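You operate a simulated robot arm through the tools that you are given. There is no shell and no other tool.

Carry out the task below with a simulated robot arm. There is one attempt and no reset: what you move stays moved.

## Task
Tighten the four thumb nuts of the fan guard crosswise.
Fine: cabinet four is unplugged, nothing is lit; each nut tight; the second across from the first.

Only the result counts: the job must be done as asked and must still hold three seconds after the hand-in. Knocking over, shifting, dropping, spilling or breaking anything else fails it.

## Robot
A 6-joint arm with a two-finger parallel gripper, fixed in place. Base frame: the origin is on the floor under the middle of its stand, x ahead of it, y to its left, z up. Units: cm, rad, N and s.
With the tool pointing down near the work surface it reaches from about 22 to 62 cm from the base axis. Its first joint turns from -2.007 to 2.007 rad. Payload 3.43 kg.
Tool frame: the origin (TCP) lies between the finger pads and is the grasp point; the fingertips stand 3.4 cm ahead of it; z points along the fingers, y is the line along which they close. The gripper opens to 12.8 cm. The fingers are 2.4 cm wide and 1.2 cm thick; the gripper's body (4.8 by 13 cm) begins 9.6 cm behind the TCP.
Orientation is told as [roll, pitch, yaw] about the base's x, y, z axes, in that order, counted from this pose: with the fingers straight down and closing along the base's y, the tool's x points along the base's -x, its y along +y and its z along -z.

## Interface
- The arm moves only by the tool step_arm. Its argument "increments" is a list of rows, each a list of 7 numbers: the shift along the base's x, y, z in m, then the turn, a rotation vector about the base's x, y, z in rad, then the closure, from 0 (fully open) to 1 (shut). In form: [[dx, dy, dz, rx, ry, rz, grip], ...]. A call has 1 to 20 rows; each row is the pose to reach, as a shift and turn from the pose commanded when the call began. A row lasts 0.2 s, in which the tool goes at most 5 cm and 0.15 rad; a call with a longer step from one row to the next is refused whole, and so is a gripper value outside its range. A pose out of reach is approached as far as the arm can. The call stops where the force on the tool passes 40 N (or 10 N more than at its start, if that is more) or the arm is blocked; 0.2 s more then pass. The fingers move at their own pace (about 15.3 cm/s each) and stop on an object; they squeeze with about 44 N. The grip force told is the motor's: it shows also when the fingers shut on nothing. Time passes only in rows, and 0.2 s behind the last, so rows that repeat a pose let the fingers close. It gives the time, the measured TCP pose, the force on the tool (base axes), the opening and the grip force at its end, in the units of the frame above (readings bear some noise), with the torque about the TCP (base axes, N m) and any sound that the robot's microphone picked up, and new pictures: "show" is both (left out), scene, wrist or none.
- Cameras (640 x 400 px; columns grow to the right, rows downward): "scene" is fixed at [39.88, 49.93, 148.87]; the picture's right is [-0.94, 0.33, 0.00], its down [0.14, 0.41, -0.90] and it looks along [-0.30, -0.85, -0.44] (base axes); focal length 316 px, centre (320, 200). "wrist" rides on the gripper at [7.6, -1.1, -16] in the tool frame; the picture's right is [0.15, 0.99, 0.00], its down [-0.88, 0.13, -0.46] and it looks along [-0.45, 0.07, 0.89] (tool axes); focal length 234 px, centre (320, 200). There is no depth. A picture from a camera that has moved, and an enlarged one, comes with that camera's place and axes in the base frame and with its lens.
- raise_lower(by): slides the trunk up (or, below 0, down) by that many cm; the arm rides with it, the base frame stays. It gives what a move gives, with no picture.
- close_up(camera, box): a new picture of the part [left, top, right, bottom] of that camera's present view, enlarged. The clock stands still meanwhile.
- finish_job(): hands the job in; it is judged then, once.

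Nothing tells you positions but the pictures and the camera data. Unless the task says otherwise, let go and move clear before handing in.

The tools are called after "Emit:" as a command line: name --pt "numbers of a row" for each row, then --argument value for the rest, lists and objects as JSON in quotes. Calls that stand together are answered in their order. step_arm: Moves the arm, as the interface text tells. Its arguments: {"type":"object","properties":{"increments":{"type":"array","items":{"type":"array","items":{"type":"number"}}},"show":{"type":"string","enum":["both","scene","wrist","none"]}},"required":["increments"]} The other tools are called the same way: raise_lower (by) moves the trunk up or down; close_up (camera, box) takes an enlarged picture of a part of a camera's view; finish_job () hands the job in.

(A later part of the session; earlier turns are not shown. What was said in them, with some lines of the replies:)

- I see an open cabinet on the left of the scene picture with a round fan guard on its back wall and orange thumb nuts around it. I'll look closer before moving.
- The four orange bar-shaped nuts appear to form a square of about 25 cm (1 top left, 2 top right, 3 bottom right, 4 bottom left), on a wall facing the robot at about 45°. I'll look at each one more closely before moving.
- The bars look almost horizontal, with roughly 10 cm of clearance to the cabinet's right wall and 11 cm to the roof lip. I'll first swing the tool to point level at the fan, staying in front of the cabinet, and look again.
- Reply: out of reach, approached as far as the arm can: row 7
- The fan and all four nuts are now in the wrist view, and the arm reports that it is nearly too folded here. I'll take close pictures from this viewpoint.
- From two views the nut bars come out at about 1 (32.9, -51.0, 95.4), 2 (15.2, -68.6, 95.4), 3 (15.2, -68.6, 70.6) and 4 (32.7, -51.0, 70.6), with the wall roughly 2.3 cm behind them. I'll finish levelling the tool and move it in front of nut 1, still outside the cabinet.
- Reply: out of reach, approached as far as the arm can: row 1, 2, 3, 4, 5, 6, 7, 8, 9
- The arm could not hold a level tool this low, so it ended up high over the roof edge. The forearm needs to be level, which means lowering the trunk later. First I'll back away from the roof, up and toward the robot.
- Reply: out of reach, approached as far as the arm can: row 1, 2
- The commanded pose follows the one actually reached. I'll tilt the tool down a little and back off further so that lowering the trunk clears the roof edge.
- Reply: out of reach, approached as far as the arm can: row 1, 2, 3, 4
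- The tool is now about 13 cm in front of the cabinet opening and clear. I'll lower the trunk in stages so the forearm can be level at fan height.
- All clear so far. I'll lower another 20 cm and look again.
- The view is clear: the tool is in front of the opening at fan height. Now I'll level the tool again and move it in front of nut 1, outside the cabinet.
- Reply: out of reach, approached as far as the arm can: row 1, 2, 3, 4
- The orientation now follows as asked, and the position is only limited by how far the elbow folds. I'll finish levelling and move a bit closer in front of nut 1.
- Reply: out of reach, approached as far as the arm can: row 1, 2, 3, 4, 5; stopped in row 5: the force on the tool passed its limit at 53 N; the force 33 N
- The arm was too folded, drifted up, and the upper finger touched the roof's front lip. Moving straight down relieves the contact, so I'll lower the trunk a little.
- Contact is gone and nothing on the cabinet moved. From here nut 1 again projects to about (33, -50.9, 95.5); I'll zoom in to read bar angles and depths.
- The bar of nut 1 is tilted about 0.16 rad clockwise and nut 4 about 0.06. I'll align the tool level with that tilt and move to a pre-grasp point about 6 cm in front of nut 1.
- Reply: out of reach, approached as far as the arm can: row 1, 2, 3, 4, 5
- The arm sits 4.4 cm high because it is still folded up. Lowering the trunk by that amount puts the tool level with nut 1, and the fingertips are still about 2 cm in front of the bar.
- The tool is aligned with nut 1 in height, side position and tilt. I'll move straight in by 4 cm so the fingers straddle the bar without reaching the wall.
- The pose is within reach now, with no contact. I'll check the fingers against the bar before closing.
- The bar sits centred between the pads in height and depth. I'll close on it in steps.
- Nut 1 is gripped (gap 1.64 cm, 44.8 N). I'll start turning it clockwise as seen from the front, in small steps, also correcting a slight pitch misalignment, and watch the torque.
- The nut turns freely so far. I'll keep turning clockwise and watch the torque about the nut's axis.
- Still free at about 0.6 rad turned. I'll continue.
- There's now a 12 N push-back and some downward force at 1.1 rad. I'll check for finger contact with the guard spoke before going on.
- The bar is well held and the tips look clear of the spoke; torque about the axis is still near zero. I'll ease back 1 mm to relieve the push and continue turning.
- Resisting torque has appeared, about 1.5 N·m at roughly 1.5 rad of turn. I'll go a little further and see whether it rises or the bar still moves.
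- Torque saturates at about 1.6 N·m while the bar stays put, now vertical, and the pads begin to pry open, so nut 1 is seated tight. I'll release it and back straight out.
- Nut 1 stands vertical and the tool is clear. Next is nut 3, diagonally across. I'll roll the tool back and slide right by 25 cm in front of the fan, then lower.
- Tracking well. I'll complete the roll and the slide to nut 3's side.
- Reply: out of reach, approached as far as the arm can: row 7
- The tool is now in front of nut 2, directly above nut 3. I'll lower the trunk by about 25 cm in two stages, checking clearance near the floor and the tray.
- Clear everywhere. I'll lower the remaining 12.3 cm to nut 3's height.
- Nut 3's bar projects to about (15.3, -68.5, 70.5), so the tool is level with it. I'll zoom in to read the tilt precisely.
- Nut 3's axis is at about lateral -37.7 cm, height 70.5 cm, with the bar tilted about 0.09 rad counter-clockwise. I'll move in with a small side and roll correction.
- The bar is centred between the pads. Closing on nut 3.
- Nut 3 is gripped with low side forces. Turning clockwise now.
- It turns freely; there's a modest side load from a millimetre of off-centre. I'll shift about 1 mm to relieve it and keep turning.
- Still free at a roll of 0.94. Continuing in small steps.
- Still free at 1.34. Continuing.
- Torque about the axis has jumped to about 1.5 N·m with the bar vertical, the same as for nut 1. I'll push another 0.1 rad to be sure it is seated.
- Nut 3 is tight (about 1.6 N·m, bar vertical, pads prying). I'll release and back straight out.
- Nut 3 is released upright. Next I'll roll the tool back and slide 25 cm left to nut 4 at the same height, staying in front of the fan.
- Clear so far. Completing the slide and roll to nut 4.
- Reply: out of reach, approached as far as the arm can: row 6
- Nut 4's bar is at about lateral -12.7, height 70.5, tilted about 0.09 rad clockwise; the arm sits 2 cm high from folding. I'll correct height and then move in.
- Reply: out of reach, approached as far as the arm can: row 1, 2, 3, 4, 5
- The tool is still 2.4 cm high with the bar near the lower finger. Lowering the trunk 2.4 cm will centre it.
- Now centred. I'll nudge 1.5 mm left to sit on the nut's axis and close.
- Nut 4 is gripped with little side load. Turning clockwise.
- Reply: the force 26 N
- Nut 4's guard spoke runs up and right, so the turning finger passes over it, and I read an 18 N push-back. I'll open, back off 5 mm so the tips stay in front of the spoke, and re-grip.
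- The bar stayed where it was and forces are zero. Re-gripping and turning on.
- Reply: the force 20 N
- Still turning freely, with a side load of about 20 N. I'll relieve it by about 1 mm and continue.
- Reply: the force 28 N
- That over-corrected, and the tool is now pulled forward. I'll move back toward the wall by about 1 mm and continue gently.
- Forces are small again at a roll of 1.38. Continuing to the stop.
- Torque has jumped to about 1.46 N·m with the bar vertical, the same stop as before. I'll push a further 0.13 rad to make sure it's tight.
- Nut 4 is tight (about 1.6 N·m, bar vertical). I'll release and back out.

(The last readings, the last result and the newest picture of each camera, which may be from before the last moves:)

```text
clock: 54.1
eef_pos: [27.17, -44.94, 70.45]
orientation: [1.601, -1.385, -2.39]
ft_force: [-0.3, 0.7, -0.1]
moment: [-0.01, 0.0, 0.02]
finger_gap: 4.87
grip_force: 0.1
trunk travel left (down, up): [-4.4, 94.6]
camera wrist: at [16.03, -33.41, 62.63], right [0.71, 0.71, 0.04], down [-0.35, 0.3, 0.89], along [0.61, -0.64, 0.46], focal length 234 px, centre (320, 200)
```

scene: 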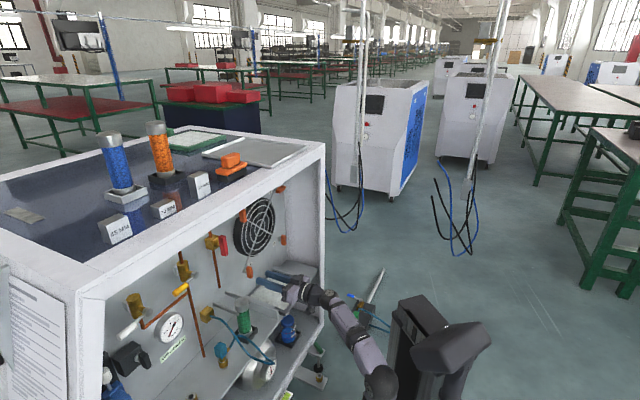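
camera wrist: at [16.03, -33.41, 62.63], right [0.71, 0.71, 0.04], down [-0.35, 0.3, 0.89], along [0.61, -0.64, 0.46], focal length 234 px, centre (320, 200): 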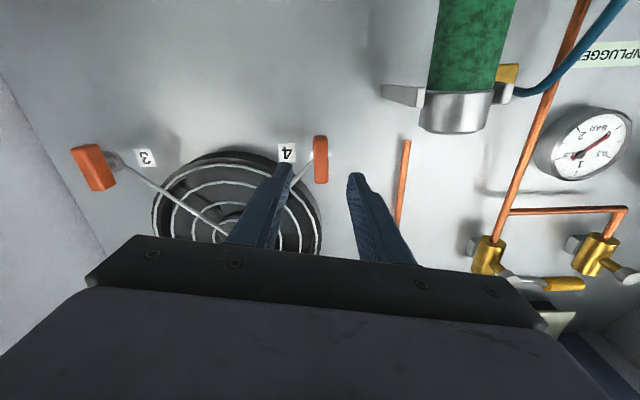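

Nut 4 is upright and released. Last is nut 2, across from nut 4. I'll roll back and slide right at this height, then raise the trunk.

Emit:
step_arm --pt "-0.0127 -0.0127 0 -0.0948 0.0948 0 0.4" --pt "-0.0254 -0.0254 0 -0.1896 0.1896 0 0.4" --pt "-0.0381 -0.0381 0 -0.2844 0.2844 0 0.4" --pt "-0.0508 -0.0508 0 -0.3791 0.3791 0 0.4" --pt "-0.0635 -0.0635 0 -0.4739 0.4739 0 0.4" --pt "-0.0762 -0.0762 0 -0.5687 0.5687 0 0.4" --pt "-0.0889 -0.0889 0 -0.6635 0.6635 0 0.4" --show "scene"

```text
clock: 55.7
eef_pos: [18.28, -53.92, 70.42]
orientation: [-1.577, -0.813, 0.795]
ft_force: [-0.7, 0.5, 0.8]
moment: [0.0, 0.02, 0.02]
finger_gap: 7.69
grip_force: 0.1
trunk travel left (down, up): [-4.4, 94.6]
```

scene: 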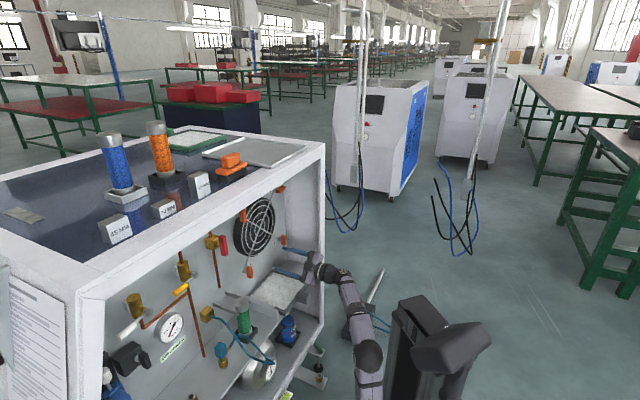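

Emit:
step_arm --pt "-0.0127 -0.0127 0 -0.0948 0.0948 0 0.4" --pt "-0.0254 -0.0254 0 -0.1896 0.1896 0 0.4" --pt "-0.0381 -0.0381 0 -0.2844 0.2844 0 0.4" --pt "-0.0508 -0.0508 0 -0.3791 0.3791 0 0.4" --pt "-0.0635 -0.0635 0 -0.4739 0.4739 0 0.4" --pt "-0.0762 -0.0762 0 -0.5687 0.5687 0 0.4" --pt "-0.0889 -0.0889 0 -0.6635 0.6635 0 0.4" --show "both"

```text
clock: 57.3
eef_pos: [9.32, -62.9, 70.3]
orientation: [-1.571, 0.125, 0.789]
ft_force: [-0.3, -0.4, -0.1]
moment: [-0.03, 0.03, 0.01]
finger_gap: 7.68
grip_force: 0.0
trunk travel left (down, up): [-4.4, 94.6]
camera wrist: at [-7.23, -56.8, 72.42], right [-0.19, -0.19, -0.96], down [0.28, 0.93, -0.24], along [0.94, -0.31, -0.12], focal length 234 px, centre (320, 200)
```

scene: 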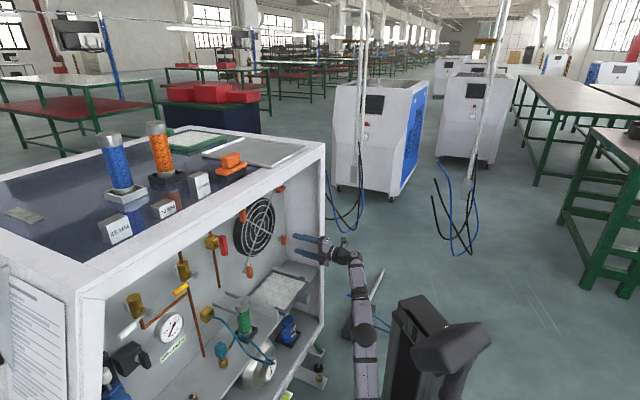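
wrist: 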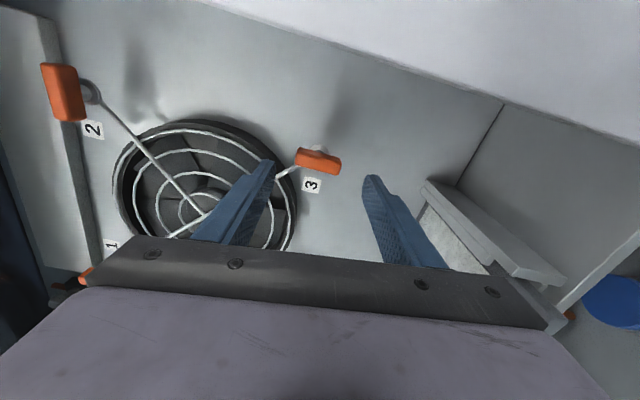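

The tool is in front of nut 3 (now vertical), clear of it. I'll raise the trunk 25.1 cm to nut 2's height.

Emit:
raise_lower --by 25.1

Emit:
close_up --camera "wrist" --box '[180, 60, 480, 260]'

Emit:
close_up --camera "wrist" --box '[290, 120, 370, 200]'

Emit:
close_up --camera "scene" --box '[220, 150, 380, 290]'

```text
clock: 59.9
eef_pos: [9.4, -62.86, 95.52]
orientation: [-1.57, 0.123, 0.791]
ft_force: [-0.3, -0.3, -0.5]
moment: [0.03, 0.0, -0.03]
finger_gap: 7.69
grip_force: 0.1
trunk travel left (down, up): [-29.5, 69.5]
```

```text
2.00 times, centred on (330, 160) of wrist
camera zoom: at [-7.22, -56.8, 97.49], right [-0.19, -0.19, -0.96], down [0.28, 0.93, -0.24], along [0.94, -0.31, -0.12], focal length 468 px, centre (300, 280)
```

zoom: 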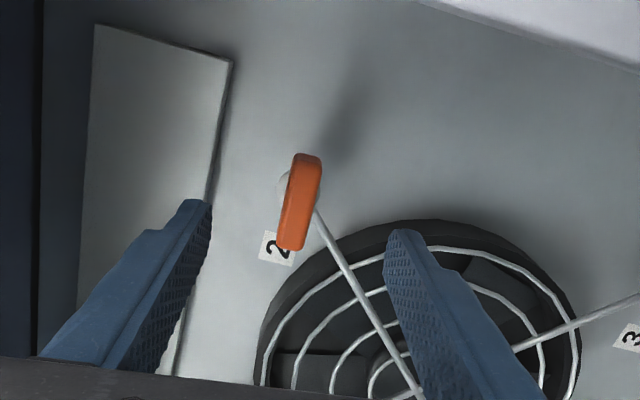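

```text
5.00 times, centred on (330, 160) of wrist
camera zoom: at [-7.22, -56.8, 97.49], right [-0.19, -0.19, -0.96], down [0.28, 0.93, -0.24], along [0.94, -0.31, -0.12], focal length 1171 px, centre (270, 400)
```

zoom: 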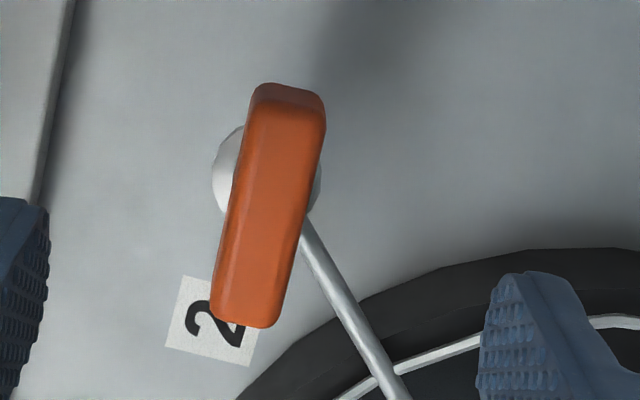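

```text
2.86 times, centred on (300, 220) of scene
camera zoom: at [39.88, 49.93, 148.87], right [-0.94, 0.33, 0.0], down [0.14, 0.41, -0.9], along [-0.3, -0.85, -0.44], focal length 904 px, centre (377, 143)
```

zoom: 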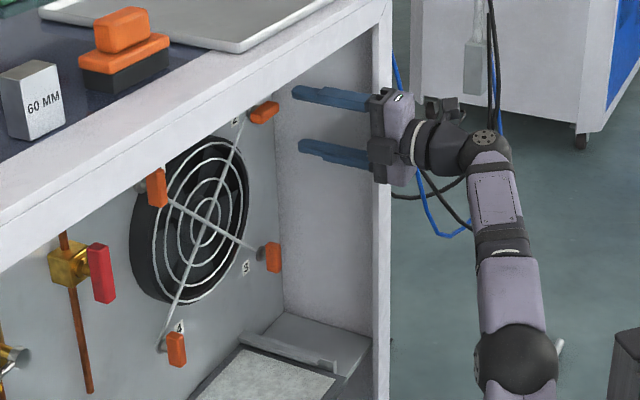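

Nut 2's bar projects to lateral -37.7, height 95.5, tilted about 0.075 rad counter-clockwise. Its spoke runs down and left, so I'll go in slightly less deep this time.

Emit:
step_arm --pt "0.008 -0.0075 0 0.011 -0.011 0 0.4" --pt "0.016 -0.015 0 0.022 -0.022 0 0.4" --pt "0.024 -0.0225 0 0.0318 -0.0318 0 0.4" --pt "0.032 -0.03 0 0.0318 -0.0318 0 0.4" --pt "0.0382 -0.0368 0 0.0318 -0.0318 0 0.4" --show "both"

Emit:
close_up --camera "wrist" --box '[240, 110, 420, 250]'

```text
clock: 61.1
eef_pos: [13.26, -66.49, 95.5]
orientation: [-1.571, 0.075, 0.791]
ft_force: [0.0, 0.1, 0.0]
moment: [0.0, 0.02, -0.03]
finger_gap: 7.69
grip_force: 0.0
trunk travel left (down, up): [-29.5, 69.5]
camera wrist: at [-3.39, -60.48, 97.13], right [-0.16, -0.16, -0.98], down [0.29, 0.94, -0.2], along [0.95, -0.31, -0.1], focal length 234 px, centre (320, 200)
```

scene: 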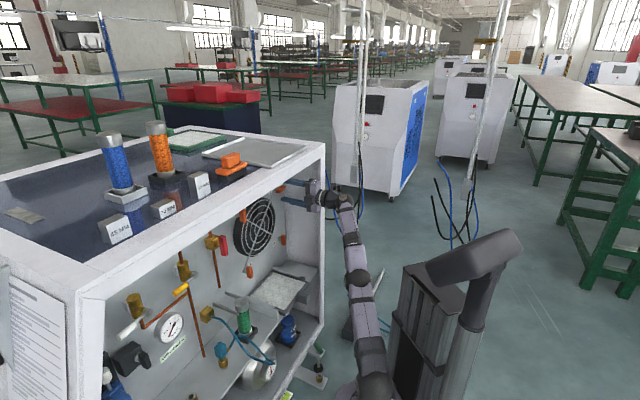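
wrist: 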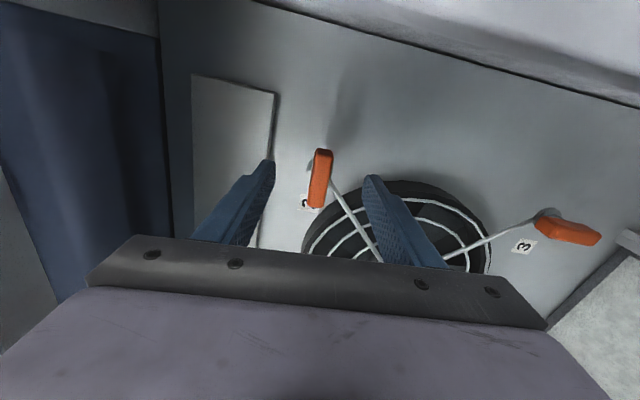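

```text
2.86 times, centred on (330, 180) of wrist
camera zoom: at [-3.39, -60.48, 97.13], right [-0.16, -0.16, -0.98], down [0.29, 0.94, -0.2], along [0.95, -0.31, -0.1], focal length 669 px, centre (291, 257)
```

zoom: 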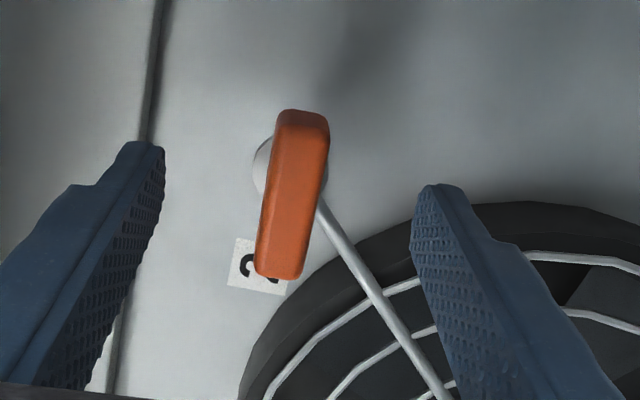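

Centred on nut 2. Closing.

Emit:
step_arm --pt "0 0 0 0 0 0 0.65" --pt "0 0 0 0 0 0 0.8" --pt "0 0 0 0 0 0 0.9" --pt "0 0 0 0 0 0 1.0" --pt "0 0 0 0 0 0 1.0" --show "none"

Emit:
close_up --camera "wrist" --box '[240, 110, 420, 250]'

```text
clock: 62.3
eef_pos: [13.38, -66.44, 95.54]
orientation: [-1.572, 0.077, 0.79]
ft_force: [2.1, -3.4, 4.5]
moment: [-0.06, -0.04, 0.03]
finger_gap: 1.58
grip_force: 45.1
trunk travel left (down, up): [-29.5, 69.5]
```

```text
2.86 times, centred on (330, 180) of wrist
camera zoom: at [-3.39, -60.48, 97.16], right [-0.16, -0.16, -0.97], down [0.29, 0.94, -0.2], along [0.95, -0.31, -0.1], focal length 669 px, centre (291, 257)
```

zoom: 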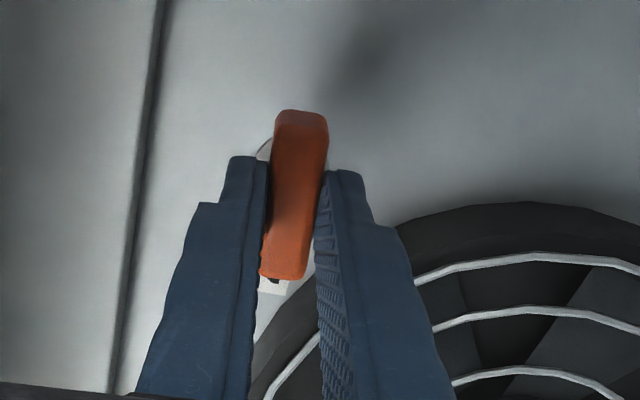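

Nut 2 is gripped with small forces. Turning clockwise in stages.

Emit:
step_arm --pt "0 0 0 0.0707 -0.0707 0 1.0" --pt "0 0 0 0.1414 -0.1414 0 1.0" --pt "0 0 0 0.2121 -0.2121 0 1.0" --pt "0 0 0 0.2828 -0.2828 0 1.0" --show "none"

```text
clock: 63.3
eef_pos: [13.38, -66.39, 95.5]
orientation: [-1.573, -0.325, 0.793]
ft_force: [4.1, 2.2, 2.1]
moment: [0.21, 0.23, -0.91]
finger_gap: 1.58
grip_force: 44.5
trunk travel left (down, up): [-29.5, 69.5]
```

Emit:
step_arm --pt "0 0 0 0.0707 -0.0707 0 1.0" --pt "0 0 0 0.1414 -0.1414 0 1.0" --pt "0 0 0 0.2121 -0.2121 0 1.0" --pt "0 0 0 0.2828 -0.2828 0 1.0" --show "wrist"

```text
clock: 64.3
eef_pos: [13.43, -66.33, 95.41]
orientation: [-1.577, -0.727, 0.795]
ft_force: [2.0, 7.8, -4.7]
moment: [-0.39, -0.43, 0.85]
finger_gap: 1.58
grip_force: 45.3
trunk travel left (down, up): [-29.5, 69.5]
camera wrist: at [-2.63, -59.74, 91.19], right [0.39, 0.39, -0.84], down [0.2, 0.85, 0.49], along [0.9, -0.35, 0.25], focal length 234 px, centre (320, 200)
```

wrist: 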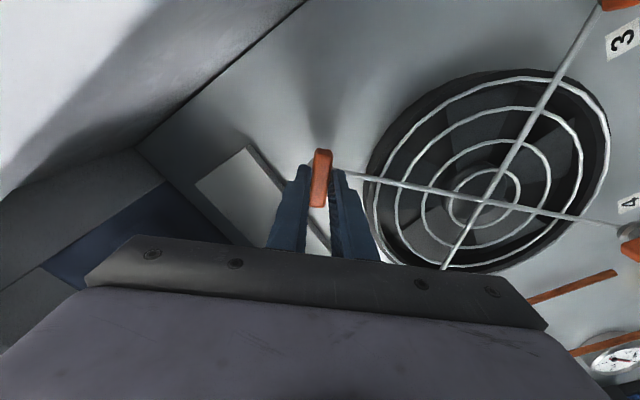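

Free and with low forces, passing the spoke cleanly. Continuing.

Emit:
step_arm --pt "0 0 0 0.0707 -0.0707 0 1.0" --pt "0 0 0 0.1414 -0.1414 0 1.0" --pt "0 0 0 0.2121 -0.2121 0 1.0" --pt "0 0 0 0.2828 -0.2828 0 1.0" --show "none"

```text
clock: 65.3
eef_pos: [13.47, -66.36, 95.37]
orientation: [-1.579, -1.124, 0.798]
ft_force: [0.6, 13.9, -10.8]
moment: [-0.55, -0.56, 0.61]
finger_gap: 1.56
grip_force: 45.0
trunk travel left (down, up): [-29.5, 69.5]
```

Forces are modest. A tiny relief shift, then on.

Emit:
step_arm --pt "0 0.0005 -0.0004 0.0707 -0.0707 0 1.0" --pt "0 0.0005 -0.0004 0.1414 -0.1414 0 1.0" --pt "0 0.0005 -0.0004 0.198 -0.198 0 1.0" --show "none"

```text
clock: 66.1
eef_pos: [13.38, -66.57, 95.43]
orientation: [-1.6, -1.404, 0.815]
ft_force: [4.4, 7.3, -5.7]
moment: [0.58, 0.63, 0.04]
finger_gap: 1.58
grip_force: 45.2
trunk travel left (down, up): [-29.5, 69.5]
```

Emit:
step_arm --pt "0 0 0 0.0566 -0.0566 0 1.0" --pt "0 0 0 0.1131 -0.1131 0 1.0" --pt "0 0 0 0.1697 -0.1697 0 1.0" --show "none"

Emit:
close_up --camera "wrist" --box '[240, 110, 420, 250]'

```text
clock: 66.9
eef_pos: [13.42, -66.27, 95.41]
orientation: [1.628, -1.502, -2.415]
ft_force: [4.8, 7.4, -7.6]
moment: [-0.77, 1.3, 0.19]
finger_gap: 1.68
grip_force: 45.0
trunk travel left (down, up): [-29.5, 69.5]
```

```text
2.86 times, centred on (330, 180) of wrist
camera zoom: at [1.57, -55.5, 87.74], right [0.7, 0.7, -0.08], down [-0.28, 0.37, 0.89], along [0.65, -0.6, 0.46], focal length 669 px, centre (291, 257)
```

zoom: 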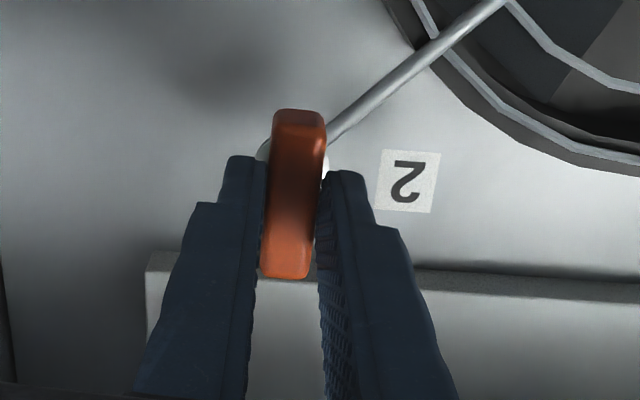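

Nut 2 has reached its stop as well, about 1.46 N·m with the bar vertical. One more 0.13 rad push to seat it like the others.

Emit:
step_arm --pt "0 0 0 0.0354 -0.0354 0 1.0" --pt "0 0 0 0.0707 -0.0707 0 1.0" --pt "0 0 0 0.0849 -0.0849 0 1.0" --pt "0 0 0 0.0849 -0.0849 0 1.0" --show "none"

Emit:
close_up --camera "wrist" --box '[240, 110, 420, 250]'

```text
clock: 67.9
eef_pos: [13.33, -66.52, 95.53]
orientation: [1.605, -1.38, -2.394]
ft_force: [7.8, 0.6, -0.2]
moment: [-1.01, 1.31, 0.46]
finger_gap: 1.96
grip_force: 44.9
trunk travel left (down, up): [-29.5, 69.5]
```

```text
2.86 times, centred on (330, 180) of wrist
camera zoom: at [2.27, -54.83, 87.73], right [0.71, 0.71, 0.04], down [-0.35, 0.3, 0.89], along [0.61, -0.64, 0.46], focal length 669 px, centre (291, 257)
```

zoom: 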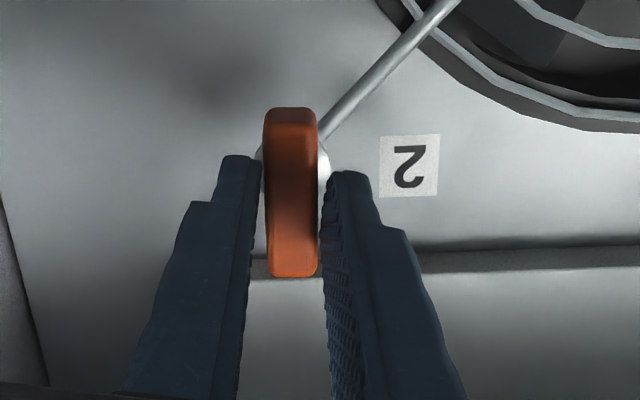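

Nut 2 is tight too (about 1.6 N·m). I'll release and back straight out, then check all four.

Emit:
step_arm --pt "0 0 0 0 0 0 0.75" --pt "0 0 0 0 0 0 0.62" --pt "-0.01 0.01 0 0 0 0 0.62" --pt "-0.025 0.025 0 0 0 0 0.62" --pt "-0.04 0.04 0 0 0 0 0.62" --pt "-0.055 0.055 0 0 0 0 0.62" --show "both"

Emit:
close_up --camera "scene" --box '[220, 160, 340, 290]'

Emit:
close_up --camera "scene" --box '[0, 100, 340, 400]'

```text
clock: 69.3
eef_pos: [7.79, -60.93, 95.44]
orientation: [1.602, -1.377, -2.39]
ft_force: [0.3, -0.3, -0.6]
moment: [-0.02, -0.01, -0.01]
finger_gap: 4.85
grip_force: 0.0
trunk travel left (down, up): [-29.5, 69.5]
camera wrist: at [-3.38, -49.36, 87.64], right [0.71, 0.71, 0.04], down [-0.35, 0.3, 0.89], along [0.61, -0.64, 0.46], focal length 234 px, centre (320, 200)
```

scene: 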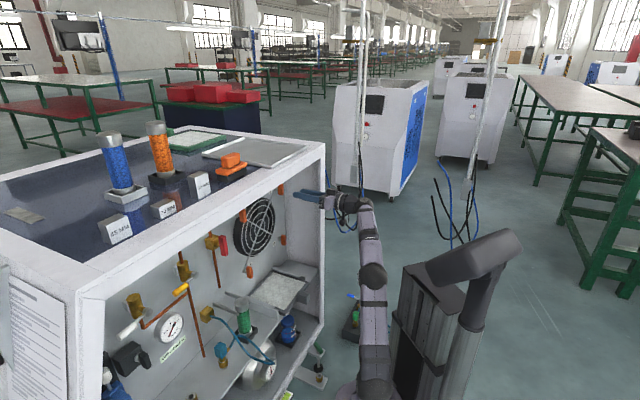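
wrist: 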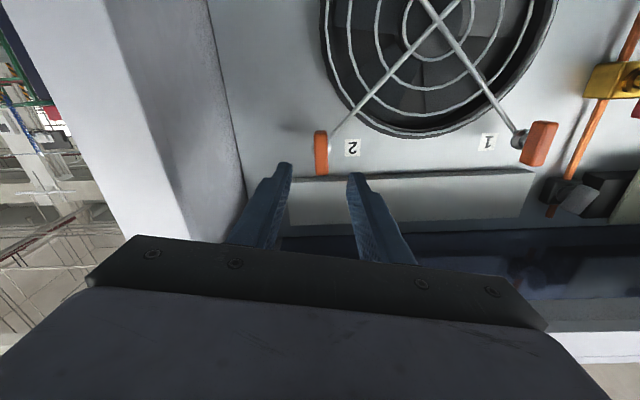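

```text
3.08 times, centred on (280, 225) of scene
camera zoom: at [39.88, 49.93, 148.87], right [-0.94, 0.33, 0.0], down [0.14, 0.41, -0.9], along [-0.3, -0.85, -0.44], focal length 973 px, centre (443, 123)
```

zoom: 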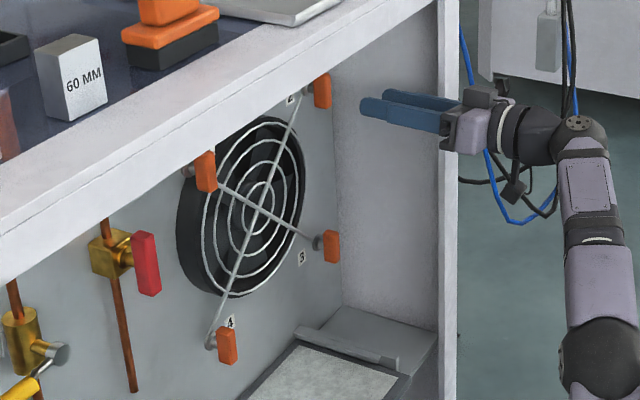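

```text
1.33 times, centred on (170, 250) of scene
camera zoom: at [39.88, 49.93, 148.87], right [-0.94, 0.33, 0.0], down [0.14, 0.41, -0.9], along [-0.3, -0.85, -0.44], focal length 422 px, centre (520, 133)
```

zoom: 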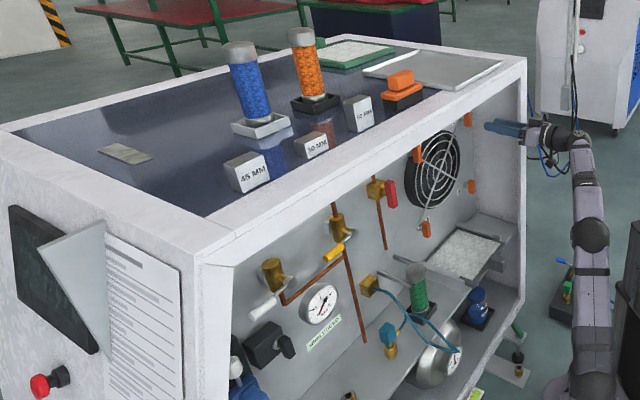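

All four bars now stand vertical, the guard looks undisturbed, and everything on and in the cabinet is where it was. I'll retract a bit further out of the opening before handing in.

Emit:
step_arm --pt "-0.01 0.01 0 0 0 0 0.62" --pt "-0.02 0.02 0 0 0 0 0.62" --pt "-0.03 0.03 0 0 0 0 0.62" --show "both"

Emit:
close_up --camera "wrist" --box '[280, 0, 640, 220]'

```text
clock: 70.1
eef_pos: [6.84, -58.85, 95.42]
orientation: [1.6, -1.378, -2.387]
ft_force: [-0.4, 0.2, 0.1]
moment: [0.0, -0.01, 0.0]
finger_gap: 4.84
grip_force: 0.0
out of reach, approached as far as the arm can: row 2, 3
trunk travel left (down, up): [-29.5, 69.5]
camera wrist: at [-4.21, -47.25, 87.66], right [0.71, 0.71, 0.05], down [-0.35, 0.3, 0.89], along [0.61, -0.64, 0.46], focal length 234 px, centre (320, 200)
```

scene: 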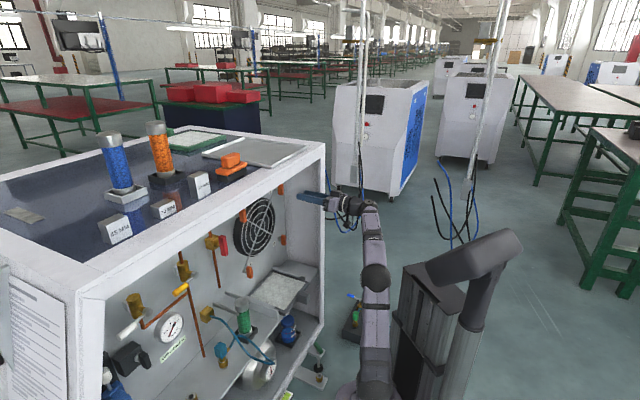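
wrist: 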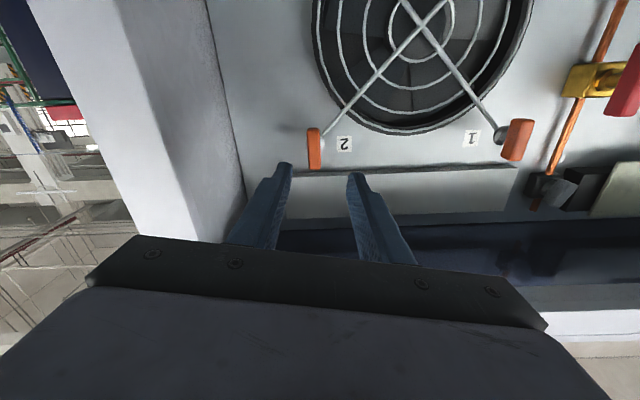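

```text
1.78 times, centred on (460, 110) of wrist
camera zoom: at [-4.21, -47.25, 87.66], right [0.71, 0.71, 0.05], down [-0.35, 0.3, 0.89], along [0.61, -0.64, 0.46], focal length 416 px, centre (71, 360)
```

zoom: 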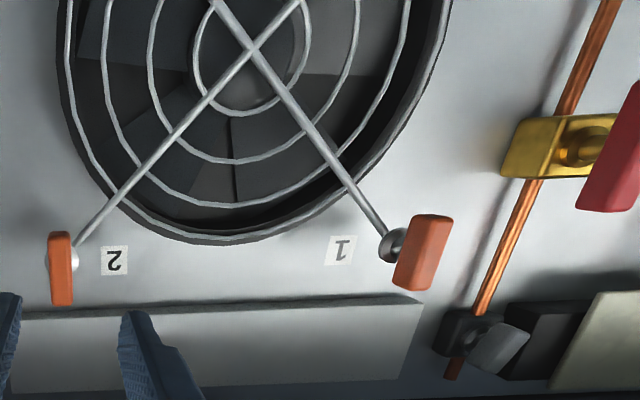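

All four nuts are tight in the order 1, 3, 4, 2. The hand is open and clear of the guard, and nothing else has moved. Handing in.

Emit:
finish_job

```text
The job is handed in.
```

I tightened all four thumb nuts of the fan guard crosswise, in the order 1, 3, 4, 2, and handed the job in. The result of the judging wasn't shown to me.

- **Tightness:** each nut turned freely, then stopped hard with its bar vertical. I pushed each one a little past that stop, to about 1.6 N·m. That was the most the gripper could apply before the bar began forcing the fingers apart.
- **Contact with the cabinet:** on the way in, the upper finger touched the front edge of the cabinet roof once, and the arm stopped at 53 N. In the pictures the cabinet and everything on it stayed where they were.
- **Contact at nut 4:** partway through turning nut 4 I felt an 18 N push-back, possibly a finger touching the guard's wire. I let go, backed off 5 mm and gripped again, and the guard looked undisturbed afterwards.
- **Final position:** the hand is open and about 10 cm in front of the nuts. The fingertips are still a few centimetres inside the cabinet opening, because the arm could not fold back any further.
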